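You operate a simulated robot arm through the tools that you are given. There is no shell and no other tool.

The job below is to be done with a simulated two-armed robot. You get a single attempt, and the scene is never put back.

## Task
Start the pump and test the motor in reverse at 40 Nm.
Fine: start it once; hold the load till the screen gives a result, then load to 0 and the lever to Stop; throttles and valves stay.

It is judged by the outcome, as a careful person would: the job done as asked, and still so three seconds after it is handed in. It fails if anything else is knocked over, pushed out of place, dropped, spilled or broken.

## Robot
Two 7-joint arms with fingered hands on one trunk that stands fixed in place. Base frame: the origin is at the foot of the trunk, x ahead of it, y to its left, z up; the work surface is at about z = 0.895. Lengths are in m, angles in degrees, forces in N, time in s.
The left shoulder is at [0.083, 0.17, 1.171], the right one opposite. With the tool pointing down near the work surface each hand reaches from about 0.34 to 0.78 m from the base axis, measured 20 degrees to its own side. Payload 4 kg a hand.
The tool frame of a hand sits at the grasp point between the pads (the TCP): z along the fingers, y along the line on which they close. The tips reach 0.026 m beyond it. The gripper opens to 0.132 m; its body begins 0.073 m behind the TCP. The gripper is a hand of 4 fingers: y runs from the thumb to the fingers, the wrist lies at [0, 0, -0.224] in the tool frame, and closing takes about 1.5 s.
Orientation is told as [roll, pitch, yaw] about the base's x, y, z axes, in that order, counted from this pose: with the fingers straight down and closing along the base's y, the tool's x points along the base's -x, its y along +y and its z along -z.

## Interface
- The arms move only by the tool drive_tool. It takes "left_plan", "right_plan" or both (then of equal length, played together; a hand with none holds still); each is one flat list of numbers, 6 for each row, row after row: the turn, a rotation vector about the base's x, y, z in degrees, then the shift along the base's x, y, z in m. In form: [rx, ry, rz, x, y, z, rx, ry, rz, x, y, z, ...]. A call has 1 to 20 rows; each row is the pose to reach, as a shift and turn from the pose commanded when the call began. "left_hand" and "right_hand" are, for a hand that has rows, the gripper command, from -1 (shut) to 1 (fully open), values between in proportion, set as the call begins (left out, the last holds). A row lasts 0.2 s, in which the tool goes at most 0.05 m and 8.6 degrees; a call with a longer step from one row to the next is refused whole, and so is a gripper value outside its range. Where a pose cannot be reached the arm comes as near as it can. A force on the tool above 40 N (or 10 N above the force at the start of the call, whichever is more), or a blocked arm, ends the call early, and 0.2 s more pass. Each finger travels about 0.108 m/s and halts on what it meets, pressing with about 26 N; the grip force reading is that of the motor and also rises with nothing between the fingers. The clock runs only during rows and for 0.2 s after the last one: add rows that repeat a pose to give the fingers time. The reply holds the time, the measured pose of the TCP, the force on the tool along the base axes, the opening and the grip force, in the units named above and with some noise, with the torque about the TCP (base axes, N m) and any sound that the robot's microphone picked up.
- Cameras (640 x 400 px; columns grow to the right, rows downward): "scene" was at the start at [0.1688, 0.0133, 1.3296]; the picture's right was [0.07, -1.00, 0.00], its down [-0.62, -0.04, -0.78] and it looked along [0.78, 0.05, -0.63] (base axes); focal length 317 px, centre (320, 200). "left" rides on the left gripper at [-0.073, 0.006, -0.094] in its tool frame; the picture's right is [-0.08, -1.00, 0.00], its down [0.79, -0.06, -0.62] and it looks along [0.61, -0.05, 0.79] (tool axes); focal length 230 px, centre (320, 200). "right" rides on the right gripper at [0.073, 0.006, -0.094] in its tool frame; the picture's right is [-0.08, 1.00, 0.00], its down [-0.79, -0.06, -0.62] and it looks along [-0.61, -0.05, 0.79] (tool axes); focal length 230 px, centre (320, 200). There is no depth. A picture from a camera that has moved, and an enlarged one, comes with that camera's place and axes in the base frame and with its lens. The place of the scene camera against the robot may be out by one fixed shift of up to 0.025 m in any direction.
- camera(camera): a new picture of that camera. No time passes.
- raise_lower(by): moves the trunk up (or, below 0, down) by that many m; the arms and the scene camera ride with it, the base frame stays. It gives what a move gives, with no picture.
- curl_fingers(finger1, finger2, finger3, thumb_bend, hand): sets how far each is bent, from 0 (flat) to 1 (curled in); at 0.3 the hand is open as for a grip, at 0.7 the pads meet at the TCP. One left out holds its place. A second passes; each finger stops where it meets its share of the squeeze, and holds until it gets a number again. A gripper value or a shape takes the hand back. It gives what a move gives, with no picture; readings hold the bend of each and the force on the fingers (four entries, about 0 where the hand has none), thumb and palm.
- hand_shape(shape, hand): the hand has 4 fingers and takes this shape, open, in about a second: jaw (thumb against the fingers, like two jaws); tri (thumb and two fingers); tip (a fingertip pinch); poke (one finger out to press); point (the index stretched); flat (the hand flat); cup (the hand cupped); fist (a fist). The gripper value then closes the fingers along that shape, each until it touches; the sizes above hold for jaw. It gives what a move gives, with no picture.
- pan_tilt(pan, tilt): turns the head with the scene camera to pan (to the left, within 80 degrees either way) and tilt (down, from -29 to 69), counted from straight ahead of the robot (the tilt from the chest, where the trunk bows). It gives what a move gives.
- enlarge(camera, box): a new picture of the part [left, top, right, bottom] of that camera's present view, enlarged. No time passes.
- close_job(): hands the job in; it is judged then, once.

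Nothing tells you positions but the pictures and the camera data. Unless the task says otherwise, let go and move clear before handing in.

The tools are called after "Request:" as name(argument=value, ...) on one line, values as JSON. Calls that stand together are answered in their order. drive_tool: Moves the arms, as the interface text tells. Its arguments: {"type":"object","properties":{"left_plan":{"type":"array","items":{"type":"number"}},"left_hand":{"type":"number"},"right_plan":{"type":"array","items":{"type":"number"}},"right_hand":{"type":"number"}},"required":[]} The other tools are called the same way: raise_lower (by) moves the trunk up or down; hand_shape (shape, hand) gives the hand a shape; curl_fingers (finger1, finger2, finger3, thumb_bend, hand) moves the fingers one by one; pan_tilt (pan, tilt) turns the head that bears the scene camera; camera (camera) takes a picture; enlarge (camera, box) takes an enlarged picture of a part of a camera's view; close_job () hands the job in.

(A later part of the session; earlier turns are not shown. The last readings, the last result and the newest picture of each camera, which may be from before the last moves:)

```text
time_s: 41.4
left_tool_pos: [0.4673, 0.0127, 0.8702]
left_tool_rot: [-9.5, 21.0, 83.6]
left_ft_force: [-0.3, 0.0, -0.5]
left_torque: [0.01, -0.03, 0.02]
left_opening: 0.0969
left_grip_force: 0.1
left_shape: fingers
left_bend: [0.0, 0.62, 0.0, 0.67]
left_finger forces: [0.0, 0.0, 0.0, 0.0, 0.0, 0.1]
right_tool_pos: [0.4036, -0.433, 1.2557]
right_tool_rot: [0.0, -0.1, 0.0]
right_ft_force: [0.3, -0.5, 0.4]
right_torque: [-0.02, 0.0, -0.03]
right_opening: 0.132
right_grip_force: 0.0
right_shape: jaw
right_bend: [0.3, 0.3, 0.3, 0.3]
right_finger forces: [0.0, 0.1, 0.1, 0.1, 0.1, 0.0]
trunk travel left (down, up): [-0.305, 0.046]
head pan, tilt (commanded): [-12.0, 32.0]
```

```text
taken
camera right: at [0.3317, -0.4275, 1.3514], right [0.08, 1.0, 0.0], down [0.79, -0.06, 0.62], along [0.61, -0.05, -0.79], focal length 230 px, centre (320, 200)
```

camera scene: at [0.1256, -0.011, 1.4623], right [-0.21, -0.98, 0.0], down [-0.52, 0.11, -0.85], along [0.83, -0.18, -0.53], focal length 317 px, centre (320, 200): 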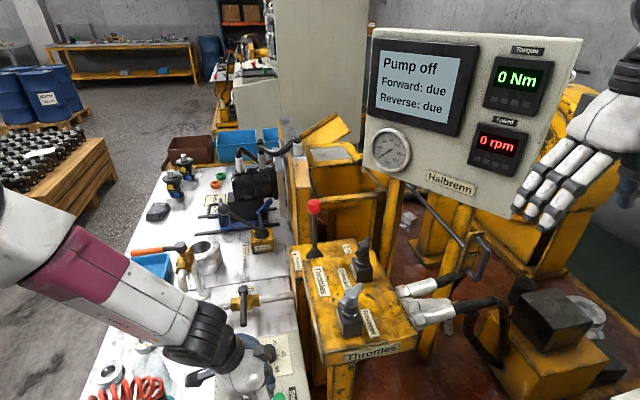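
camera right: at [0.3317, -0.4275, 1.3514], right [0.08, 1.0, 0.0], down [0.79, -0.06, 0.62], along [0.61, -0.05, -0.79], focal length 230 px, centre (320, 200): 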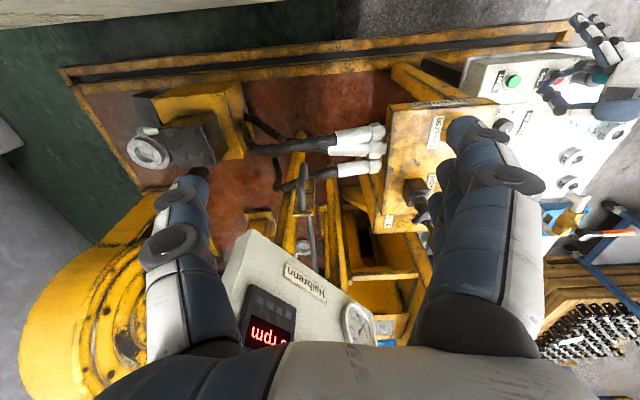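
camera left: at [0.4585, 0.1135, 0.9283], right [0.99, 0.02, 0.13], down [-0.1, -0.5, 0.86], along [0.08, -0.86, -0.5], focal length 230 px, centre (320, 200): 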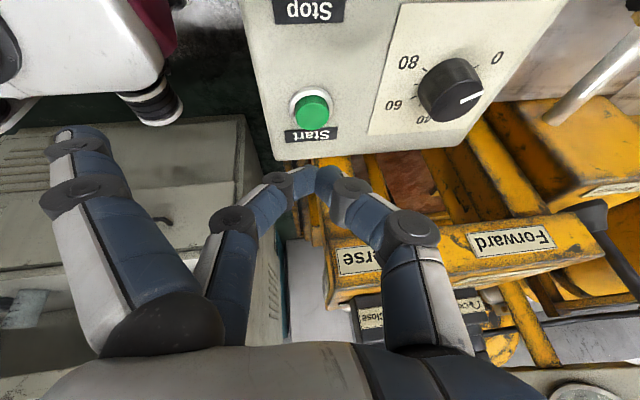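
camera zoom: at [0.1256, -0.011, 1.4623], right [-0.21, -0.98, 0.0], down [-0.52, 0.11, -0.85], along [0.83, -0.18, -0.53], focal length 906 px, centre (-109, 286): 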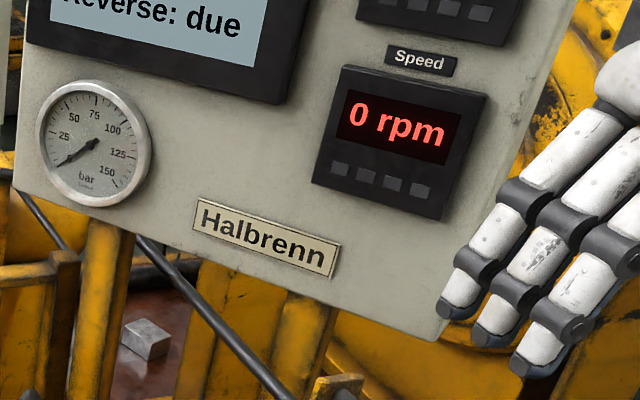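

The guard hood is closed against the flange, the lever is upright and the screen still says pump off. I'll lower the pinch to just above Start and check the alignment.

Request:
drive_tool(left_plan=[0, 0, 0, 0.001, -0.004, -0.03, 0, 0, 0, 0.002, -0.008, -0.052])

Request:
camera(camera="left")

Request:
enlarge(camera="left", box=[220, 80, 420, 220])

```text
time_s: 42.0
left_tool_pos: [0.4711, 0.0027, 0.8184]
left_tool_rot: [-9.5, 21.0, 83.6]
left_ft_force: [-0.2, 0.4, -0.6]
left_torque: [0.01, -0.02, 0.05]
left_opening: 0.0967
left_grip_force: 0.0
left_shape: fingers
left_bend: [0.0, 0.62, 0.0, 0.67]
left_finger forces: [0.0, 0.0, 0.1, 0.0, 0.0, 0.1]
right_tool_pos: [0.4049, -0.4328, 1.2567]
right_tool_rot: [0.0, 0.0, 0.1]
right_ft_force: [-0.1, -0.3, 0.6]
right_torque: [0.0, 0.0, 0.05]
right_opening: 0.1317
right_grip_force: 0.2
right_shape: jaw
right_bend: [0.3, 0.3, 0.3, 0.3]
right_finger forces: [0.0, 0.0, 0.0, 0.0, 0.0, 0.0]
trunk travel left (down, up): [-0.305, 0.046]
head pan, tilt (commanded): [-12.0, 32.0]
```

```text
taken
camera left: at [0.4612, 0.1054, 0.8761], right [0.99, 0.02, 0.13], down [-0.1, -0.5, 0.86], along [0.08, -0.86, -0.5], focal length 230 px, centre (320, 200)
```

left: 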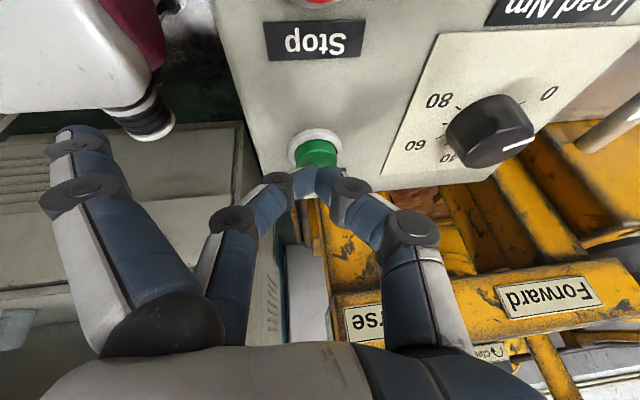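

```text
2.86 times, centred on (320, 150) of left
camera zoom: at [0.4612, 0.1054, 0.8761], right [0.99, 0.02, 0.13], down [-0.1, -0.5, 0.86], along [0.08, -0.86, -0.5], focal length 657 px, centre (320, 343)
```

zoom: 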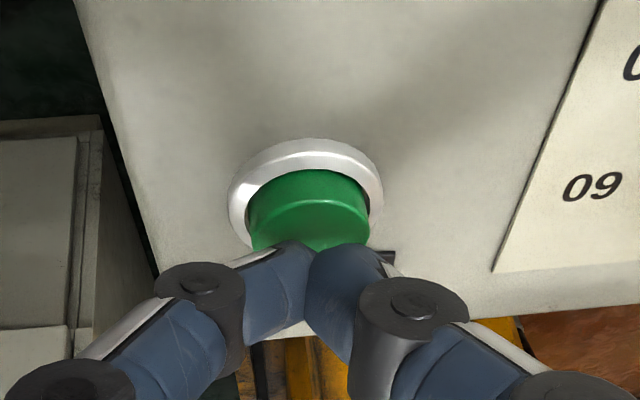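

The pinch is lined up over Start, about a centimetre above it. I'll press straight down in small steps.

Request:
drive_tool(left_plan=[0, 0, 0, -0.001, 0.001, -0.006, 0, 0, 0, -0.001, 0.001, -0.011, 0, 0, 0, -0.001, 0.001, -0.015, 0, 0, 0, -0.001, 0.001, -0.018])

Request:
enlarge(camera="left", box=[220, 80, 420, 220])

Request:
enlarge(camera="scene", box=[360, 20, 560, 200])

```text
time_s: 43.0
left_tool_pos: [0.4677, 0.0046, 0.8036]
left_tool_rot: [-9.8, 21.2, 83.5]
left_ft_force: [-7.2, 4.2, 38.2]
left_torque: [-0.08, 0.04, -0.04]
left_opening: 0.0975
left_grip_force: 0.1
left_shape: fingers
left_bend: [0.0, 0.67, 0.0, 0.67]
left_finger forces: [0.1, 0.1, 0.1, 0.0, 0.0, 0.0]
right_tool_pos: [0.4019, -0.4341, 1.2583]
right_tool_rot: [0.0, -0.1, 0.1]
right_ft_force: [-0.3, -0.5, 0.3]
right_torque: [0.0, 0.01, -0.01]
right_opening: 0.1317
right_grip_force: 0.0
right_shape: jaw
right_bend: [0.3, 0.3, 0.3, 0.3]
right_finger forces: [0.0, 0.0, 0.0, 0.1, 0.1, 0.1]
trunk travel left (down, up): [-0.305, 0.046]
head pan, tilt (commanded): [-12.0, 32.0]
heard: click
```

```text
2.86 times, centred on (320, 150) of left
camera zoom: at [0.4594, 0.1056, 0.8607], right [0.99, 0.02, 0.13], down [-0.1, -0.5, 0.86], along [0.08, -0.87, -0.49], focal length 657 px, centre (320, 343)
```

zoom: 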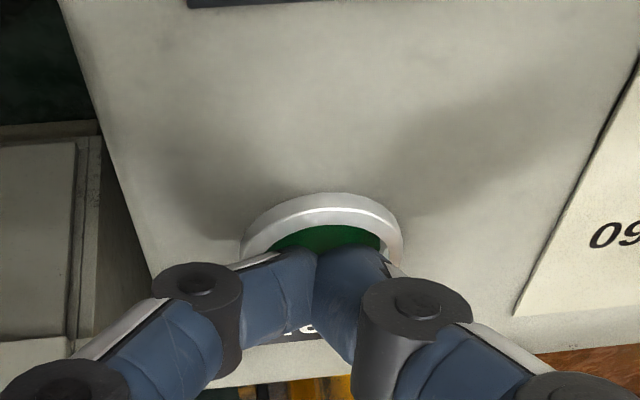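

```text
2.22 times, centred on (460, 110) of scene
camera zoom: at [0.1219, -0.0106, 1.4631], right [-0.21, -0.98, 0.0], down [-0.52, 0.11, -0.85], along [0.83, -0.18, -0.53], focal length 704 px, centre (9, 400)
```

zoom: 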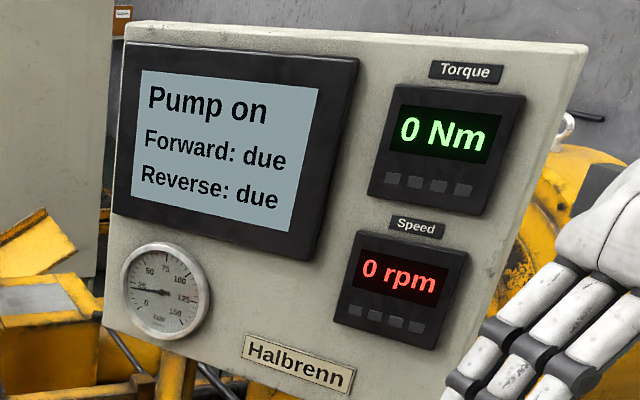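

A click was heard and the screen shows "Pump on". I'll lift straight off the button and make sure the pump stays on.

Request:
drive_tool(left_plan=[0, 0, 0, 0.001, 0, 0.02, 0, 0, 0, 0.002, 0, 0.05, 0, 0, 0, 0.004, 0.01, 0.09])

Request:
camera(camera="scene")

Request:
camera(camera="left")

```text
time_s: 43.8
left_tool_pos: [0.4747, 0.0158, 0.8893]
left_tool_rot: [-9.5, 20.9, 83.7]
left_ft_force: [0.2, 0.7, -0.2]
left_torque: [0.01, -0.01, -0.04]
left_opening: 0.0969
left_grip_force: 0.0
left_shape: fingers
left_bend: [0.0, 0.65, 0.0, 0.67]
left_finger forces: [0.0, 0.0, 0.1, 0.0, 0.0, 0.0]
right_tool_pos: [0.4036, -0.4334, 1.2576]
right_tool_rot: [0.0, 0.0, 0.0]
right_ft_force: [0.2, -0.4, 0.0]
right_torque: [0.0, 0.0, -0.01]
right_opening: 0.1319
right_grip_force: 0.0
right_shape: jaw
right_bend: [0.3, 0.3, 0.3, 0.3]
right_finger forces: [0.0, 0.1, 0.0, 0.1, 0.1, 0.1]
trunk travel left (down, up): [-0.305, 0.046]
head pan, tilt (commanded): [-12.0, 32.0]
```

```text
taken
camera scene: at [0.1256, -0.0106, 1.4623], right [-0.21, -0.98, 0.0], down [-0.52, 0.11, -0.85], along [0.83, -0.18, -0.53], focal length 317 px, centre (320, 200)
```

scene: 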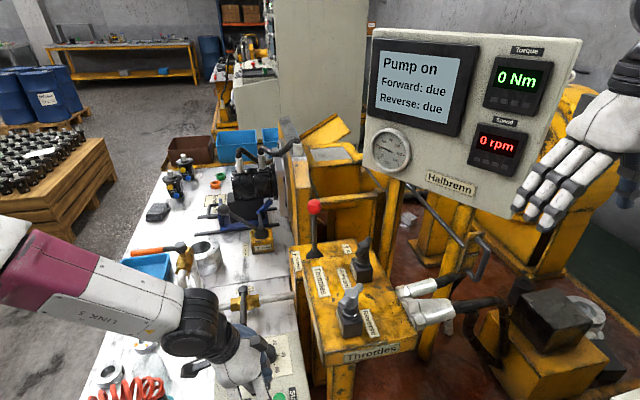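

```text
taken
camera left: at [0.465, 0.1178, 0.9473], right [0.99, 0.02, 0.13], down [-0.1, -0.5, 0.86], along [0.08, -0.86, -0.5], focal length 230 px, centre (320, 200)
```

left: 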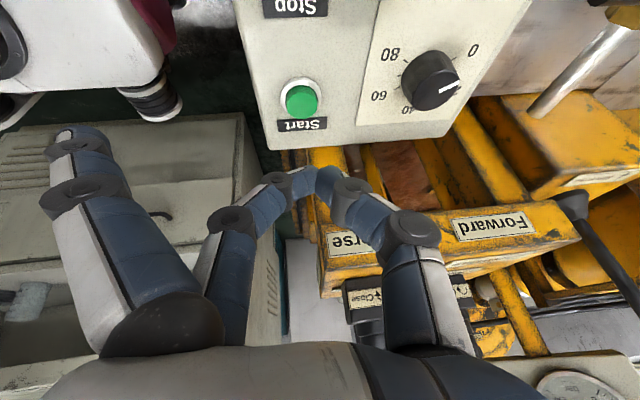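

Pump is on and stays on. Before moving the lever I'll rehearse the knob turn in the air above the knob, to find a free 120° turning range. First I'll move above the knob and stand the hand upright.

Request:
drive_tool(left_plan=[4, 1.5, 0, 0.03, 0.004, 0.01, 8, 3, 0, 0.06, 0.008, 0.02, 12, 4.5, 0, 0.085, 0.011, 0.03, 16, 6, 0, 0.1, 0.012, 0.03, 21, 7, 0, 0.1, 0.012, 0.03])

Request:
camera(camera="left")

Request:
camera(camera="scene")

```text
time_s: 45.0
left_tool_pos: [0.5735, 0.0254, 0.9213]
left_tool_rot: [-0.5, 0.5, 85.4]
left_ft_force: [0.1, 0.0, 0.3]
left_torque: [-0.04, 0.0, -0.02]
left_opening: 0.0968
left_grip_force: 0.0
left_shape: fingers
left_bend: [0.0, 0.65, 0.0, 0.67]
left_finger forces: [0.0, 0.0, 0.1, 0.1, 0.0, 0.1]
right_tool_pos: [0.4046, -0.4355, 1.2561]
right_tool_rot: [0.0, 0.0, -0.1]
right_ft_force: [-0.2, -0.5, 0.4]
right_torque: [0.01, 0.0, 0.0]
right_opening: 0.132
right_grip_force: 0.1
right_shape: jaw
right_bend: [0.3, 0.3, 0.3, 0.3]
right_finger forces: [0.0, 0.1, 0.0, 0.1, 0.1, 0.1]
trunk travel left (down, up): [-0.305, 0.046]
head pan, tilt (commanded): [-12.0, 32.0]
```

```text
taken
camera left: at [0.5745, 0.0996, 1.0117], right [1.0, 0.0, 0.01], down [-0.01, -0.78, 0.63], along [0.0, -0.63, -0.78], focal length 230 px, centre (320, 200)
```

left: 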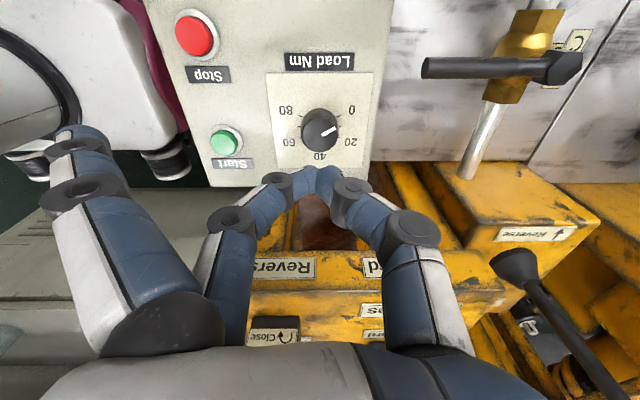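

```text
taken
camera scene: at [0.1253, -0.0118, 1.4624], right [-0.21, -0.98, 0.0], down [-0.52, 0.11, -0.85], along [0.83, -0.18, -0.53], focal length 317 px, centre (320, 200)
```

scene: 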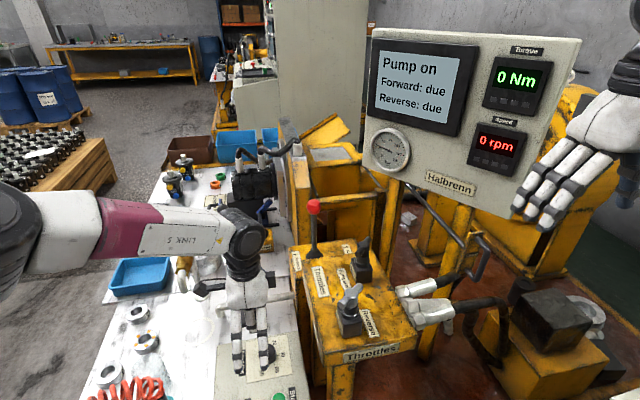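

The hand is now upright above the knob with the elbow out to the left and nothing blocking it. I'll zoom in on the dial to read its pointer.

Request:
enlarge(camera="left", box=[260, 70, 390, 170])

Request:
drive_tool(left_plan=[0, 0, 8, 0, 0, 0, 0, 0, 16, 0, 0, 0, 0, 0, 24, 0, 0, 0, 0, 0, 32, 0, 0, 0, 0, 0, 38, 0, 0, 0])

Request:
enlarge(camera="left", box=[220, 50, 420, 200])

```text
4.00 times, centred on (325, 120) of left
camera zoom: at [0.5745, 0.0996, 1.0117], right [1.0, 0.0, 0.01], down [-0.01, -0.78, 0.63], along [0.0, -0.63, -0.78], focal length 920 px, centre (300, 520)
```

zoom: 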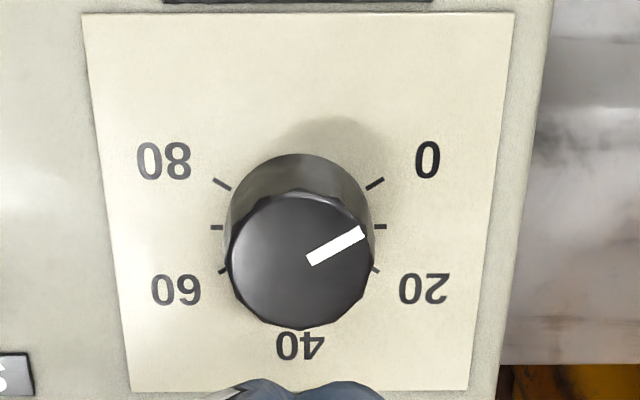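

```text
time_s: 46.2
left_tool_pos: [0.5747, 0.0271, 0.9206]
left_tool_rot: [-0.4, 0.7, 123.5]
left_ft_force: [-0.1, -0.3, 0.5]
left_torque: [0.01, -0.01, 0.01]
left_opening: 0.0969
left_grip_force: 0.0
left_shape: fingers
left_bend: [0.0, 0.65, 0.0, 0.67]
left_finger forces: [0.1, 0.0, 0.0, 0.0, 0.1, 0.0]
right_tool_pos: [0.404, -0.4334, 1.2563]
right_tool_rot: [0.1, -0.1, -0.1]
right_ft_force: [-0.5, 0.9, -0.2]
right_torque: [0.01, 0.01, -0.02]
right_opening: 0.1319
right_grip_force: 0.0
right_shape: jaw
right_bend: [0.3, 0.3, 0.3, 0.3]
right_finger forces: [0.0, 0.0, 0.0, 0.1, 0.1, 0.0]
trunk travel left (down, up): [-0.305, 0.046]
head pan, tilt (commanded): [-12.0, 32.0]
```

```text
2.67 times, centred on (320, 125) of left
camera zoom: at [0.528, 0.0841, 1.0117], right [0.79, 0.62, 0.01], down [0.48, -0.62, 0.63], along [0.39, -0.49, -0.78], focal length 614 px, centre (320, 400)
```

zoom: 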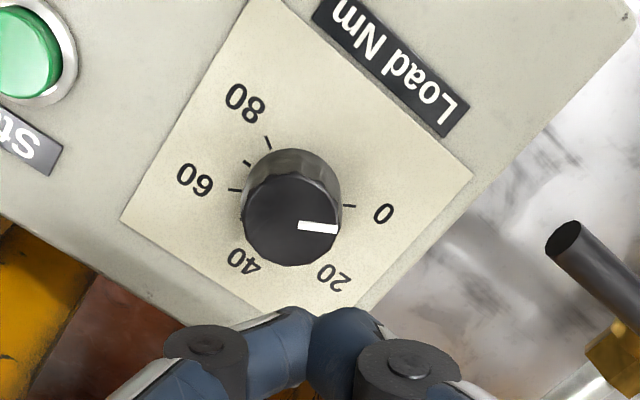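

A yaw of 123° is within reach and the dial pointer is exactly on 0; 40 is 120° clockwise from there. I'll rehearse the whole clockwise turn in the air.

Request:
drive_tool(left_plan=[0, 0, -8.5, 0, 0, 0, 0, 0, -17, 0, 0, 0, 0, 0, -25.5, 0, 0, 0, 0, 0, -34, 0, 0, 0, 0, 0, -42.5, 0, 0, 0, 0, 0, -51, 0, 0, 0, 0, 0, -59.5, 0, 0, 0, 0, 0, -68, 0, 0, 0, 0, 0, -76.5, 0, 0, 0, 0, 0, -85, 0, 0, 0, 0, 0, -93.5, 0, 0, 0, 0, 0, -102, 0, 0, 0, 0, 0, -110.5, 0, 0, 0, 0, 0, -119, 0, 0, 0])

Request:
camera(camera="left")

Request:
camera(camera="scene")

```text
time_s: 49.2
left_tool_pos: [0.5747, 0.0254, 0.9209]
left_tool_rot: [-0.4, 0.7, 4.2]
left_ft_force: [0.8, -0.5, 0.2]
left_torque: [-0.03, 0.02, 0.0]
left_opening: 0.0968
left_grip_force: 0.0
left_shape: fingers
left_bend: [0.0, 0.65, 0.0, 0.67]
left_finger forces: [0.1, 0.1, 0.1, 0.0, 0.0, 0.0]
right_tool_pos: [0.404, -0.4331, 1.2569]
right_tool_rot: [0.1, 0.0, 0.0]
right_ft_force: [0.2, 0.6, 0.0]
right_torque: [0.0, 0.02, 0.01]
right_opening: 0.1318
right_grip_force: 0.0
right_shape: jaw
right_bend: [0.3, 0.3, 0.3, 0.3]
right_finger forces: [0.0, 0.0, 0.0, 0.1, 0.0, 0.0]
trunk travel left (down, up): [-0.305, 0.046]
head pan, tilt (commanded): [-12.0, 32.0]
```

```text
taken
camera left: at [0.6481, 0.0375, 1.0115], right [0.15, -0.99, 0.01], down [-0.77, -0.11, 0.63], along [-0.62, -0.1, -0.78], focal length 230 px, centre (320, 200)
```

left: 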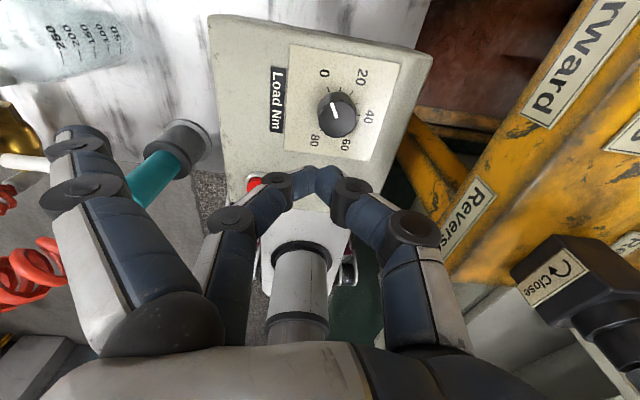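

```text
taken
camera scene: at [0.1255, -0.0111, 1.4624], right [-0.21, -0.98, 0.0], down [-0.52, 0.11, -0.85], along [0.83, -0.18, -0.53], focal length 317 px, centre (320, 200)
```

scene: 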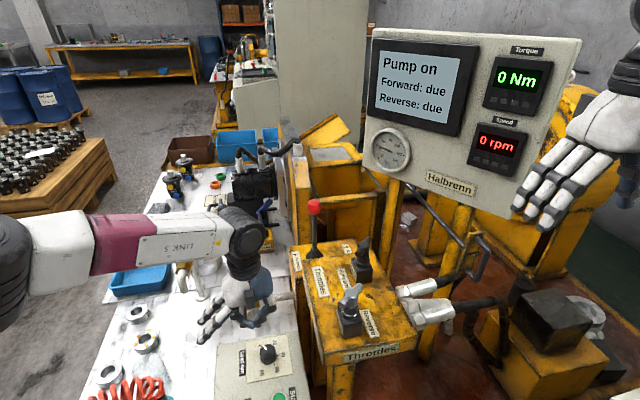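

The whole 120° turn is free, from yaw 123 to 4. The knob is at about (0.575, 0.0075) with its top at z = 0.792. I'll open the pinch for the knob, turn back to the start yaw, and park the left hand aside while the right hand works the lever.

Request:
drive_tool(left_plan=[0, 0, 8.5, 0, 0.02, 0.01, 0, 0, 17, 0, 0.04, 0.02, 0, 0, 25.5, 0, 0.06, 0.02, 0, 0, 34, 0, 0.08, 0.02, 0, 0, 42.5, 0, 0.1, 0.02, 0, 0, 51, 0, 0.1, 0.02, 0, 0, 59.5, 0, 0.1, 0.02, 0, 0, 68, 0, 0.1, 0.02, 0, 0, 76.5, 0, 0.1, 0.02, 0, 0, 85, 0, 0.1, 0.02, 0, 0, 93.5, 0, 0.1, 0.02, 0, 0, 102, 0, 0.1, 0.02, 0, 0, 110.5, 0, 0.1, 0.02, 0, 0, 118, 0, 0.1, 0.02])

Request:
curl_fingers(hand="left", finger1=0, finger2=0.48, finger3=0, thumb_bend=0.48)

Request:
camera(camera="left")

Request:
enlarge(camera="scene", box=[270, 170, 400, 280])

```text
time_s: 52.2
left_tool_pos: [0.5734, 0.1264, 0.94]
left_tool_rot: [-0.4, 0.7, 122.6]
left_ft_force: [-0.4, -0.6, 0.3]
left_torque: [0.01, -0.01, -0.03]
left_opening: 0.0966
left_grip_force: 0.1
left_shape: fingers
left_bend: [0.0, 0.65, 0.0, 0.67]
left_finger forces: [0.0, 0.1, 0.1, 0.0, 0.0, 0.1]
right_tool_pos: [0.4046, -0.4333, 1.2571]
right_tool_rot: [0.0, 0.1, 0.0]
right_ft_force: [-0.1, -0.5, -0.1]
right_torque: [0.01, -0.01, -0.01]
right_opening: 0.132
right_grip_force: 0.1
right_shape: jaw
right_bend: [0.3, 0.3, 0.3, 0.3]
right_finger forces: [0.0, 0.1, 0.0, 0.0, 0.0, 0.0]
trunk travel left (down, up): [-0.305, 0.046]
head pan, tilt (commanded): [-12.0, 32.0]
```

```text
time_s: 53.2
left_tool_pos: [0.5727, 0.1261, 0.9401]
left_tool_rot: [-0.3, 0.7, 122.3]
left_ft_force: [-0.9, -0.1, 0.2]
left_torque: [0.05, 0.0, 0.03]
left_opening: 0.1373
left_grip_force: 0.0
left_shape: fingers
left_bend: [0.0, 0.48, 0.0, 0.48]
left_finger forces: [0.0, 0.1, 0.0, 0.0, 0.1, 0.1]
right_tool_pos: [0.4044, -0.4325, 1.2567]
right_tool_rot: [0.0, 0.0, 0.1]
right_ft_force: [0.4, 0.4, 0.6]
right_torque: [0.01, 0.01, 0.02]
right_opening: 0.1318
right_grip_force: 0.1
right_shape: jaw
right_bend: [0.3, 0.3, 0.3, 0.3]
right_finger forces: [0.0, 0.0, 0.0, 0.1, 0.0, 0.0]
trunk travel left (down, up): [-0.305, 0.046]
head pan, tilt (commanded): [-12.0, 32.0]
```

```text
taken
camera left: at [0.5292, 0.1847, 1.0315], right [0.8, 0.6, 0.01], down [0.46, -0.63, 0.63], along [0.38, -0.5, -0.78], focal length 230 px, centre (320, 200)
```

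left: 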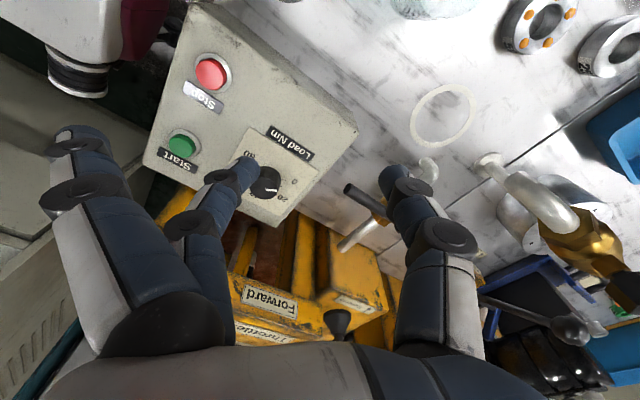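

```text
3.64 times, centred on (335, 225) of scene
camera zoom: at [0.1255, -0.0111, 1.4624], right [-0.21, -0.98, 0.0], down [-0.52, 0.11, -0.85], along [0.83, -0.18, -0.53], focal length 1152 px, centre (266, 109)
```

zoom: 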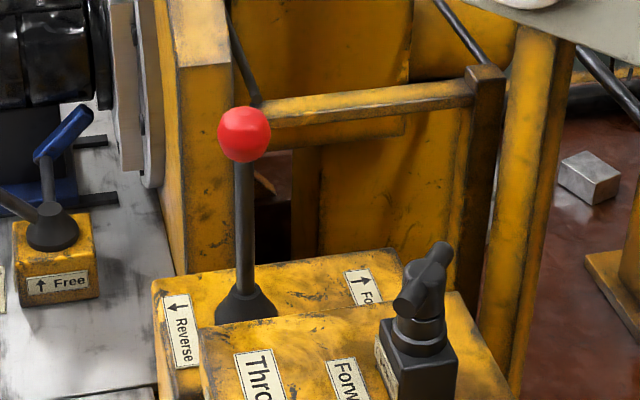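

The lever's arrows need a clear reading before I choose which way to move it. I'll zoom in on both labels.

Request:
enlarge(camera="scene", box=[285, 235, 335, 275])

Request:
enlarge(camera="scene", box=[325, 225, 375, 265])

Request:
enlarge(camera="right", box=[370, 170, 450, 250])

```text
10.00 times, centred on (310, 255) of scene
camera zoom: at [0.1255, -0.0111, 1.4624], right [-0.21, -0.98, 0.0], down [-0.52, 0.11, -0.85], along [0.83, -0.18, -0.53], focal length 3169 px, centre (420, -350)
```

zoom: 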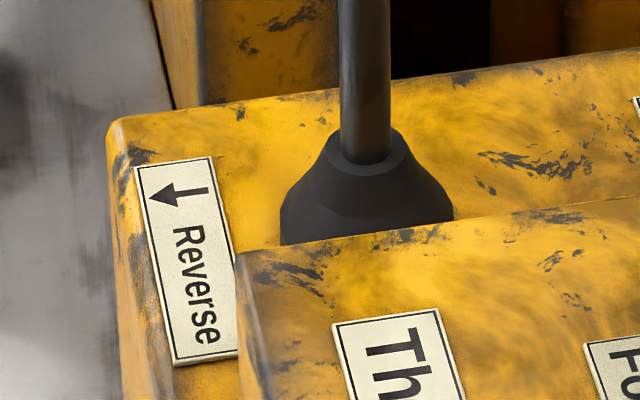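

```text
10.00 times, centred on (350, 245) of scene
camera zoom: at [0.1255, -0.0111, 1.4624], right [-0.21, -0.98, 0.0], down [-0.52, 0.11, -0.85], along [0.83, -0.18, -0.53], focal length 3169 px, centre (20, -250)
```

zoom: 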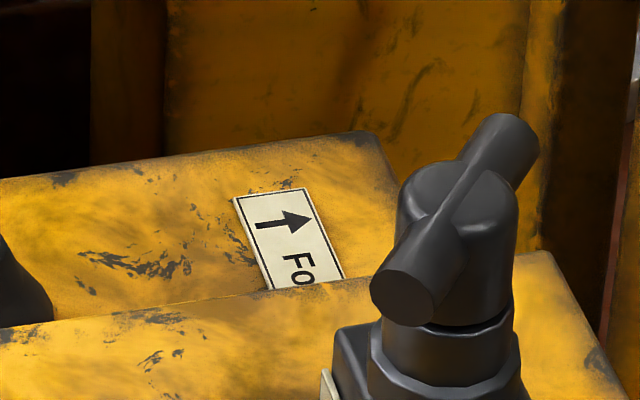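

```text
5.00 times, centred on (410, 210) of right
camera zoom: at [0.3316, -0.4275, 1.3514], right [0.08, 1.0, 0.0], down [0.79, -0.06, 0.62], along [0.61, -0.05, -0.79], focal length 1150 px, centre (-130, 150)
```

zoom: 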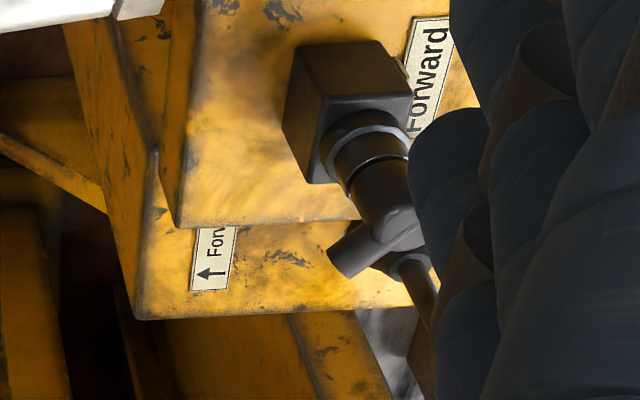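

Reverse is lever to the left (+y) and Forward is to the right. The ball is at about (0.832, -0.148, 1.01), and the Forward throttle handle tops out near z = 1.0 at x = 0.65, so I'll stay above it. The right hand goes in high, pitched forward 45°.

Request:
drive_tool(right_plan=[0, -7.5, 0, 0.03, 0.03, 0, 0, -15, 0, 0.06, 0.06, 0, 0, -22.5, 0, 0.09, 0.09, 0, 0, -30, 0, 0.12, 0.12, 0, 0, -37.5, 0, 0.15, 0.15, 0, 0, -45, 0, 0.18, 0.18, 0, 0, -45, 0, 0.21, 0.21, -0.01, 0, -45, 0, 0.24, 0.24, -0.03], right_hand=1)

Request:
camera(camera="right")

Request:
camera(camera="scene")

```text
time_s: 55.0
left_tool_pos: [0.5744, 0.1261, 0.9395]
left_tool_rot: [-0.4, 0.7, 122.4]
left_ft_force: [0.3, -0.3, -0.8]
left_torque: [-0.01, -0.02, 0.02]
left_opening: 0.1373
left_grip_force: 0.1
left_shape: fingers
left_bend: [0.0, 0.48, 0.0, 0.48]
left_finger forces: [0.0, 0.0, 0.0, 0.0, 0.0, 0.1]
right_tool_pos: [0.6442, -0.1918, 1.2264]
right_tool_rot: [0.0, -45.0, 0.0]
right_ft_force: [-0.3, 0.2, -0.2]
right_torque: [-0.01, 0.0, 0.0]
right_opening: 0.1319
right_grip_force: 0.0
right_shape: jaw
right_bend: [0.3, 0.3, 0.3, 0.3]
right_finger forces: [0.0, 0.1, 0.0, 0.1, 0.1, 0.1]
trunk travel left (down, up): [-0.305, 0.046]
head pan, tilt (commanded): [-12.0, 32.0]
```

```text
taken
camera right: at [0.528, -0.1856, 1.2415], right [0.05, 1.0, 0.05], down [0.12, -0.06, 0.99], along [0.99, -0.05, -0.12], focal length 230 px, centre (320, 200)
```

right: 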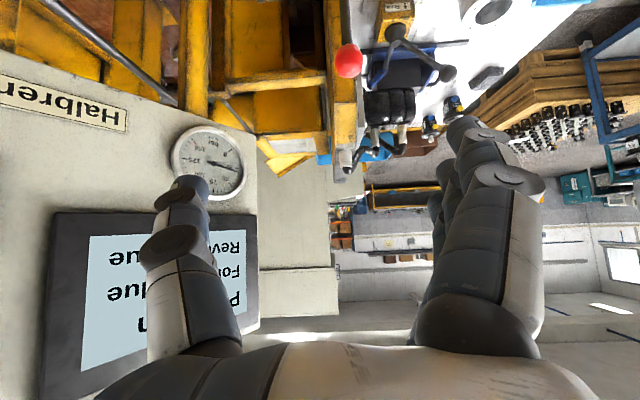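

```text
taken
camera scene: at [0.1267, -0.0104, 1.4622], right [-0.21, -0.98, 0.0], down [-0.52, 0.11, -0.85], along [0.83, -0.18, -0.53], focal length 317 px, centre (320, 200)
```

scene: 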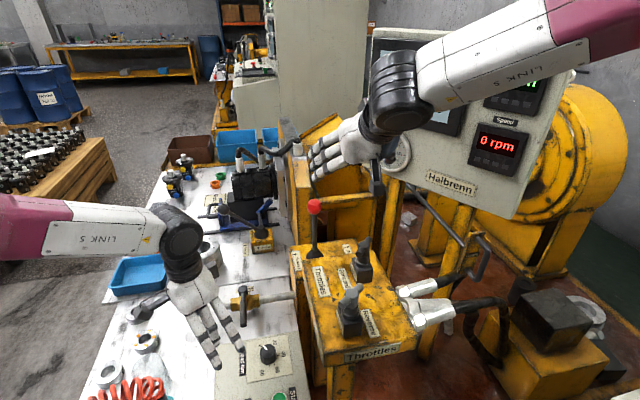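

The wrist camera confirms the ball at (0.832, -0.149, 1.008). I'll continue to the pre-grasp point, about 11 cm short of the ball.

Request:
drive_tool(right_plan=[0, 0, 0, 0.025, 0.02, -0.03, 0, 0, 0, 0.05, 0.035, -0.06, 0, 0, 0, 0.075, 0.043, -0.09, 0, 0, 0, 0.095, 0.043, -0.12, 0, 0, 0, 0.11, 0.043, -0.14])

Request:
camera(camera="right")

Request:
camera(camera="scene")

```text
time_s: 56.2
left_tool_pos: [0.5745, 0.1268, 0.9407]
left_tool_rot: [-0.6, 0.7, 122.4]
left_ft_force: [-0.3, 0.4, 0.2]
left_torque: [-0.01, 0.0, 0.01]
left_opening: 0.1371
left_grip_force: 0.0
left_shape: fingers
left_bend: [0.0, 0.48, 0.0, 0.48]
left_finger forces: [0.0, 0.0, 0.0, 0.0, 0.0, 0.0]
right_tool_pos: [0.7544, -0.15, 1.0851]
right_tool_rot: [0.0, -44.9, 0.0]
right_ft_force: [-0.2, -0.8, 0.0]
right_torque: [-0.01, 0.01, 0.02]
right_opening: 0.132
right_grip_force: 0.2
right_shape: jaw
right_bend: [0.3, 0.3, 0.3, 0.3]
right_finger forces: [0.0, 0.0, 0.0, 0.0, 0.1, 0.1]
trunk travel left (down, up): [-0.305, 0.046]
head pan, tilt (commanded): [-12.0, 32.0]
```

```text
taken
camera right: at [0.6375, -0.1436, 1.101], right [0.05, 1.0, 0.05], down [0.12, -0.06, 0.99], along [0.99, -0.05, -0.12], focal length 230 px, centre (320, 200)
```

right: 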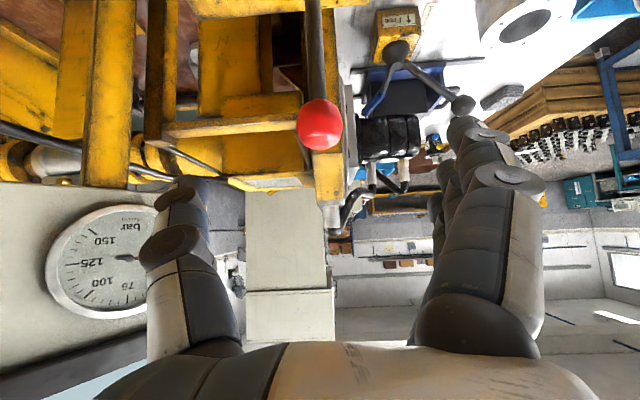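

```text
taken
camera scene: at [0.1264, -0.011, 1.4623], right [-0.21, -0.98, 0.0], down [-0.52, 0.11, -0.85], along [0.83, -0.18, -0.53], focal length 317 px, centre (320, 200)
```

scene: 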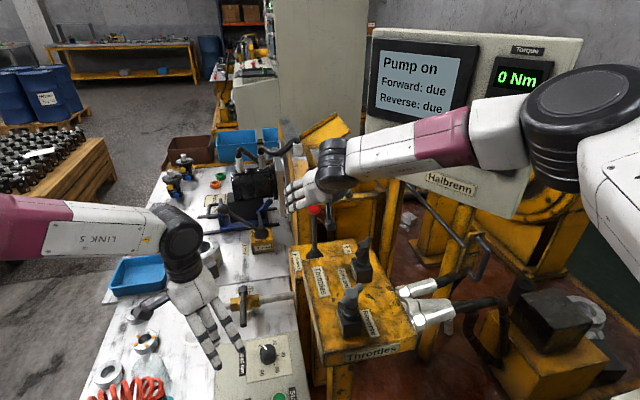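

The ball sits centred between the open fingers, and the frame behind it is more than 10 cm further away. I'll advance along the hand axis until the ball is between the pads.

Request:
drive_tool(right_plan=[0, 0, 0, 0.025, 0, -0.025, 0, 0, 0, 0.05, 0, -0.05, 0, 0, 0, 0.07, 0, -0.07, 0, 0, 0, 0.077, 0, -0.077])

Request:
camera(camera="right")

Request:
enlarge(camera="scene", box=[240, 120, 400, 260])

```text
time_s: 57.2
left_tool_pos: [0.5736, 0.1256, 0.9403]
left_tool_rot: [-0.4, 0.7, 122.4]
left_ft_force: [0.3, 0.4, 0.3]
left_torque: [0.0, -0.05, 0.02]
left_opening: 0.1368
left_grip_force: 0.0
left_shape: fingers
left_bend: [0.0, 0.48, 0.0, 0.48]
left_finger forces: [0.0, 0.0, 0.0, 0.1, 0.0, 0.0]
right_tool_pos: [0.8306, -0.1498, 1.0088]
right_tool_rot: [0.0, -45.0, 0.0]
right_ft_force: [0.4, -0.8, 0.4]
right_torque: [-0.02, 0.02, -0.01]
right_opening: 0.1321
right_grip_force: 0.1
right_shape: jaw
right_bend: [0.3, 0.3, 0.3, 0.3]
right_finger forces: [0.1, 0.0, 0.1, 0.0, 0.0, 0.0]
trunk travel left (down, up): [-0.305, 0.046]
head pan, tilt (commanded): [-12.0, 32.0]
```

```text
taken
camera right: at [0.7135, -0.1443, 1.025], right [0.05, 1.0, 0.05], down [0.12, -0.06, 0.99], along [0.99, -0.05, -0.12], focal length 230 px, centre (320, 200)
```

right: 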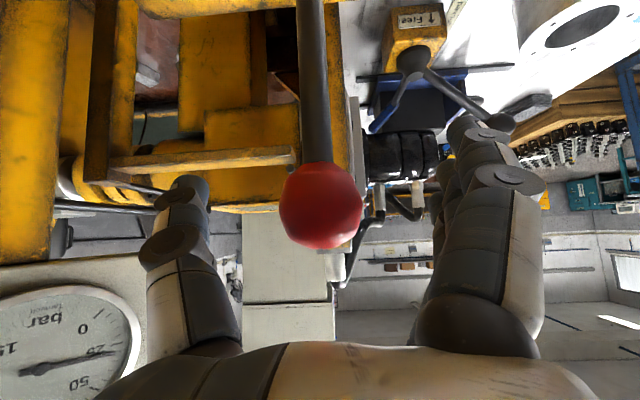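

```text
2.86 times, centred on (320, 190) of scene
camera zoom: at [0.1252, -0.0112, 1.4624], right [-0.21, -0.98, 0.0], down [-0.52, 0.11, -0.85], along [0.83, -0.18, -0.53], focal length 906 px, centre (320, 229)
```

zoom: 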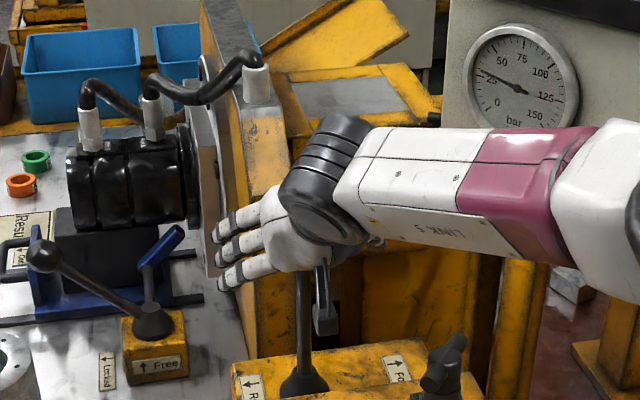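

The ball is centred at the grasp point. I'll partly close the fingers to straddle it loosely, then push it left toward Reverse in small steps and watch the force.

Request:
drive_tool(right_plan=[0, 0, 0, 0, 0, 0, 0, 0, 0, 0, 0, 0, 0, 0, 0, 0, 0, 0], right_hand=-0.1)

Request:
drive_tool(right_plan=[0, 0, 0, 0, 0.01, 0, 0, 0, 0, 0, 0.02, -0.001, 0, 0, 0, 0, 0.03, -0.002, 0, 0, 0, 0, 0.04, -0.003, 0, 0, 0, 0, 0.05, -0.005])

Request:
camera(camera="right")

Request:
camera(camera="scene")

```text
time_s: 58.0
left_tool_pos: [0.5744, 0.1254, 0.941]
left_tool_rot: [-0.4, 0.8, 122.4]
left_ft_force: [-1.0, 0.4, 0.1]
left_torque: [0.02, 0.0, -0.02]
left_opening: 0.1369
left_grip_force: 0.0
left_shape: fingers
left_bend: [0.0, 0.48, 0.0, 0.48]
left_finger forces: [0.0, 0.1, 0.1, 0.0, 0.0, 0.0]
right_tool_pos: [0.8307, -0.1508, 1.0104]
right_tool_rot: [0.0, -44.9, 0.0]
right_ft_force: [0.1, 0.6, -0.5]
right_torque: [-0.01, 0.0, 0.0]
right_opening: 0.0598
right_grip_force: 0.0
right_shape: jaw
right_bend: [0.73, 0.73, 0.73, 0.7]
right_finger forces: [0.0, 0.0, 0.0, 0.0, 0.0, 0.0]
trunk travel left (down, up): [-0.305, 0.046]
head pan, tilt (commanded): [-12.0, 32.0]
```

```text
time_s: 59.2
left_tool_pos: [0.5731, 0.1262, 0.9409]
left_tool_rot: [-0.4, 0.7, 122.4]
left_ft_force: [-1.1, 0.5, -0.6]
left_torque: [0.01, 0.02, 0.01]
left_opening: 0.1371
left_grip_force: 0.1
left_shape: fingers
left_bend: [0.0, 0.48, 0.0, 0.48]
left_finger forces: [0.1, 0.0, 0.1, 0.0, 0.0, 0.1]
right_tool_pos: [0.8308, -0.0995, 1.0036]
right_tool_rot: [0.0, -44.9, 0.1]
right_ft_force: [0.6, -0.7, 0.7]
right_torque: [-0.04, 0.02, 0.04]
right_opening: 0.0616
right_grip_force: 0.0
right_shape: jaw
right_bend: [0.73, 0.73, 0.73, 0.7]
right_finger forces: [0.0, 0.0, 0.0, 0.1, 1.5, 0.2]
trunk travel left (down, up): [-0.305, 0.046]
head pan, tilt (commanded): [-12.0, 32.0]
```

```text
taken
camera right: at [0.7137, -0.0938, 1.0201], right [0.05, 1.0, 0.06], down [0.12, -0.06, 0.99], along [0.99, -0.05, -0.12], focal length 230 px, centre (320, 200)
```

right: 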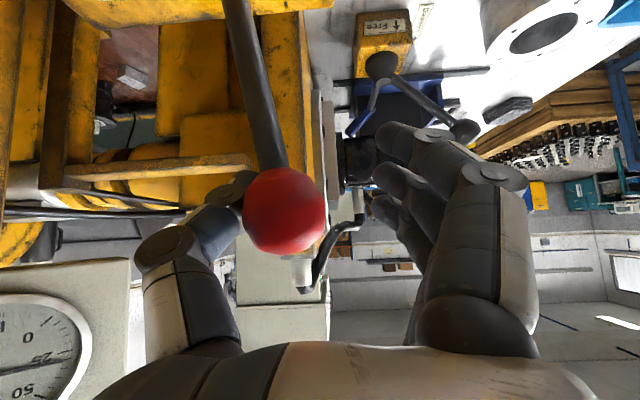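

```text
taken
camera scene: at [0.1255, -0.0109, 1.4624], right [-0.21, -0.98, 0.0], down [-0.52, 0.11, -0.85], along [0.83, -0.18, -0.53], focal length 317 px, centre (320, 200)
```

scene: 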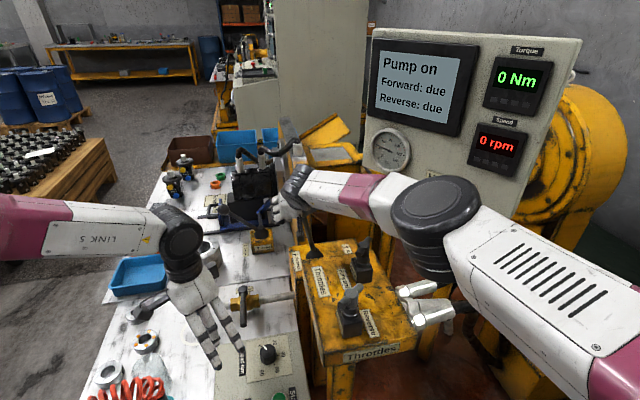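

The lever follows easily with very little force and the display still shows 0 rpm. I'll keep pushing left in small steps until it seats.

Request:
drive_tool(right_plan=[0, 0, 0, 0, 0.01, -0.002, 0, 0, 0, 0, 0.02, -0.005, 0, 0, 0, 0, 0.03, -0.008])

Request:
camera(camera="right")

Request:
camera(camera="scene")

```text
time_s: 60.0
left_tool_pos: [0.5742, 0.1258, 0.9396]
left_tool_rot: [-0.4, 0.7, 122.4]
left_ft_force: [0.7, 1.3, -0.3]
left_torque: [-0.01, -0.03, 0.0]
left_opening: 0.1372
left_grip_force: 0.0
left_shape: fingers
left_bend: [0.0, 0.48, 0.0, 0.48]
left_finger forces: [0.0, 0.0, 0.0, 0.0, 0.0, 0.0]
right_tool_pos: [0.8305, -0.0703, 0.9957]
right_tool_rot: [0.1, -45.0, 0.0]
right_ft_force: [-0.1, 0.9, -0.1]
right_torque: [0.02, 0.01, -0.02]
right_opening: 0.0602
right_grip_force: 0.1
right_shape: jaw
right_bend: [0.73, 0.73, 0.73, 0.7]
right_finger forces: [0.0, 0.0, 0.0, 0.0, 0.0, 0.1]
trunk travel left (down, up): [-0.305, 0.046]
head pan, tilt (commanded): [-12.0, 32.0]
```

```text
taken
camera right: at [0.7134, -0.0638, 1.0118], right [0.06, 1.0, 0.05], down [0.12, -0.06, 0.99], along [0.99, -0.05, -0.12], focal length 230 px, centre (320, 200)
```

right: 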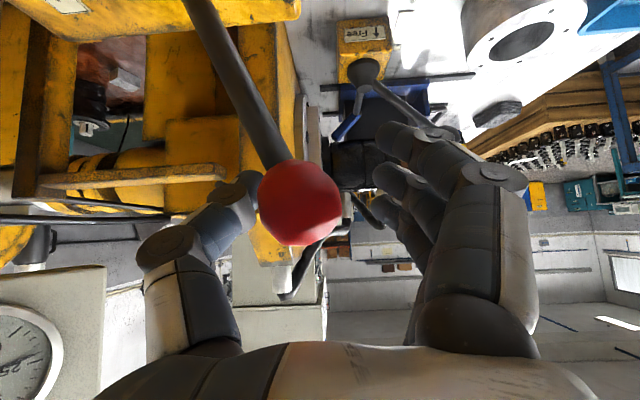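

```text
taken
camera scene: at [0.1255, -0.0106, 1.4624], right [-0.21, -0.98, 0.0], down [-0.52, 0.11, -0.85], along [0.83, -0.18, -0.53], focal length 317 px, centre (320, 200)
```

scene: 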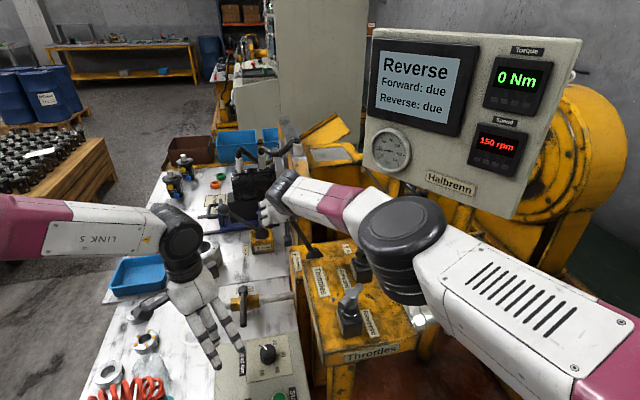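

The lever has dropped into Reverse: the screen says "Reverse", the motor is turning, and the lever holds with no force on my fingers. I'll open the right hand, withdraw along its axis, and park clear to the right.

Request:
drive_tool(right_plan=[0, 0, 0, 0, -0.004, 0, 0, 0, 0, 0, -0.008, 0, 0, 0, 0, 0, -0.008, 0, 0, 0, 0, 0, -0.008, 0], right_hand=1)

Request:
drive_tool(right_plan=[0, 0, 0, -0.025, 0, 0.025, 0, 0, 0, -0.05, 0, 0.05, 0, 0, 0, -0.075, 0, 0.075, 0, 0, 0, -0.1, -0.02, 0.1, 0, 0, 0, -0.12, -0.05, 0.125, 0, 0, 0, -0.14, -0.09, 0.14, 0, 0, 0, -0.15, -0.13, 0.15])

Request:
camera(camera="scene")

Request:
enlarge(camera="scene", box=[360, 20, 580, 220])

```text
time_s: 61.0
left_tool_pos: [0.5748, 0.1263, 0.9412]
left_tool_rot: [-0.4, 0.8, 122.3]
left_ft_force: [-0.1, -0.3, -0.7]
left_torque: [-0.02, 0.0, 0.01]
left_opening: 0.1371
left_grip_force: 0.0
left_shape: fingers
left_bend: [0.0, 0.48, 0.0, 0.48]
left_finger forces: [0.0, 0.0, 0.0, 0.0, 0.0, 0.1]
right_tool_pos: [0.8296, -0.0778, 0.997]
right_tool_rot: [0.1, -44.9, 0.0]
right_ft_force: [-0.2, -0.3, -0.6]
right_torque: [-0.01, 0.0, 0.0]
right_opening: 0.1319
right_grip_force: 0.1
right_shape: jaw
right_bend: [0.3, 0.3, 0.3, 0.3]
right_finger forces: [0.0, 0.1, 0.1, 0.1, 0.0, 0.0]
trunk travel left (down, up): [-0.305, 0.046]
head pan, tilt (commanded): [-12.0, 32.0]
```

```text
time_s: 62.6
left_tool_pos: [0.5742, 0.1254, 0.9402]
left_tool_rot: [-0.5, 0.7, 122.4]
left_ft_force: [-0.1, -0.4, 0.2]
left_torque: [0.03, 0.0, 0.02]
left_opening: 0.1369
left_grip_force: 0.1
left_shape: fingers
left_bend: [0.0, 0.48, 0.0, 0.48]
left_finger forces: [0.0, 0.0, 0.0, 0.0, 0.0, 0.0]
right_tool_pos: [0.6798, -0.2078, 1.1467]
right_tool_rot: [0.1, -45.0, -0.1]
right_ft_force: [0.4, 0.2, 0.5]
right_torque: [0.03, 0.0, 0.02]
right_opening: 0.1318
right_grip_force: 0.1
right_shape: jaw
right_bend: [0.3, 0.3, 0.3, 0.3]
right_finger forces: [0.0, 0.1, 0.0, 0.0, 0.1, 0.0]
trunk travel left (down, up): [-0.305, 0.046]
head pan, tilt (commanded): [-12.0, 32.0]
```

```text
taken
camera scene: at [0.125, -0.0118, 1.4624], right [-0.21, -0.98, 0.0], down [-0.52, 0.11, -0.85], along [0.83, -0.18, -0.53], focal length 317 px, centre (320, 200)
```

scene: 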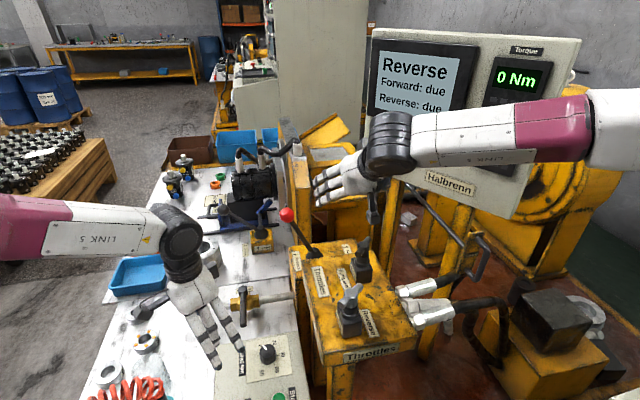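

```text
2.00 times, centred on (470, 120) of scene
camera zoom: at [0.125, -0.0118, 1.4624], right [-0.21, -0.98, 0.0], down [-0.52, 0.11, -0.85], along [0.83, -0.18, -0.53], focal length 634 px, centre (20, 360)
```

zoom: 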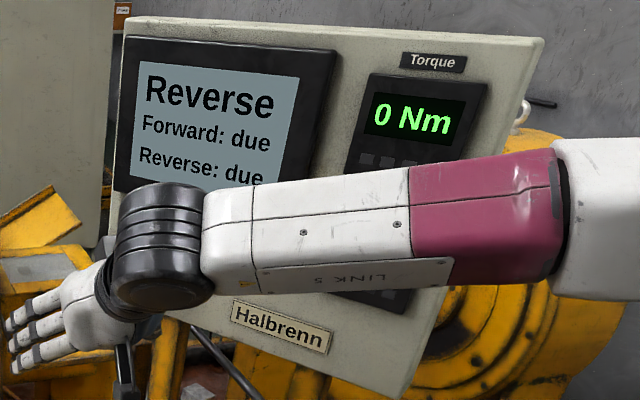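

The lever stays in Reverse and the screen and torque readout are visible. Next I'll bring the open left pinch over the knob.

Request:
drive_tool(left_plan=[0, 0, 0, 0, -0.04, -0.01, 0, 0, 0, 0, -0.08, -0.03, 0, 0, 0, 0.001, -0.118, -0.05, 0, 0, 0, 0.001, -0.118, -0.08])

Request:
camera(camera="left")

Request:
camera(camera="scene")

```text
time_s: 63.6
left_tool_pos: [0.5749, 0.0084, 0.8605]
left_tool_rot: [-0.4, 0.7, 122.3]
left_ft_force: [0.1, -0.4, -0.2]
left_torque: [0.0, 0.03, -0.03]
left_opening: 0.137
left_grip_force: 0.0
left_shape: fingers
left_bend: [0.0, 0.48, 0.0, 0.48]
left_finger forces: [0.0, 0.0, 0.0, 0.0, 0.0, 0.1]
right_tool_pos: [0.6795, -0.2075, 1.1469]
right_tool_rot: [-0.1, -45.1, 0.0]
right_ft_force: [-1.0, 0.3, -0.2]
right_torque: [-0.06, 0.01, -0.01]
right_opening: 0.1318
right_grip_force: 0.1
right_shape: jaw
right_bend: [0.3, 0.3, 0.3, 0.3]
right_finger forces: [0.1, 0.1, 0.1, 0.1, 0.0, 0.0]
trunk travel left (down, up): [-0.305, 0.046]
head pan, tilt (commanded): [-12.0, 32.0]
```

```text
taken
camera left: at [0.5296, 0.0667, 0.952], right [0.8, 0.6, 0.01], down [0.46, -0.63, 0.63], along [0.38, -0.5, -0.78], focal length 230 px, centre (320, 200)
```

left: 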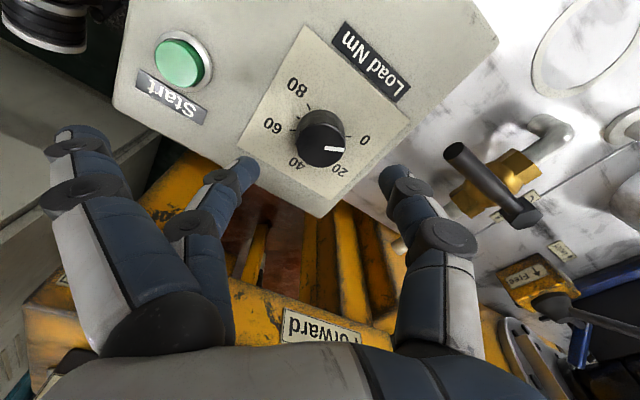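

```text
taken
camera scene: at [0.1258, -0.0102, 1.4624], right [-0.21, -0.98, 0.0], down [-0.52, 0.11, -0.85], along [0.83, -0.18, -0.53], focal length 317 px, centre (320, 200)
```

scene: 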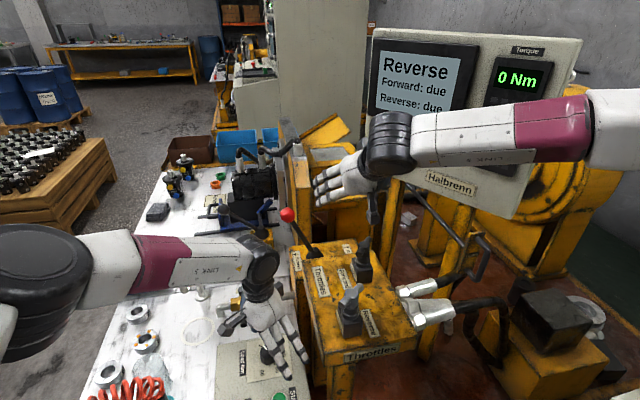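

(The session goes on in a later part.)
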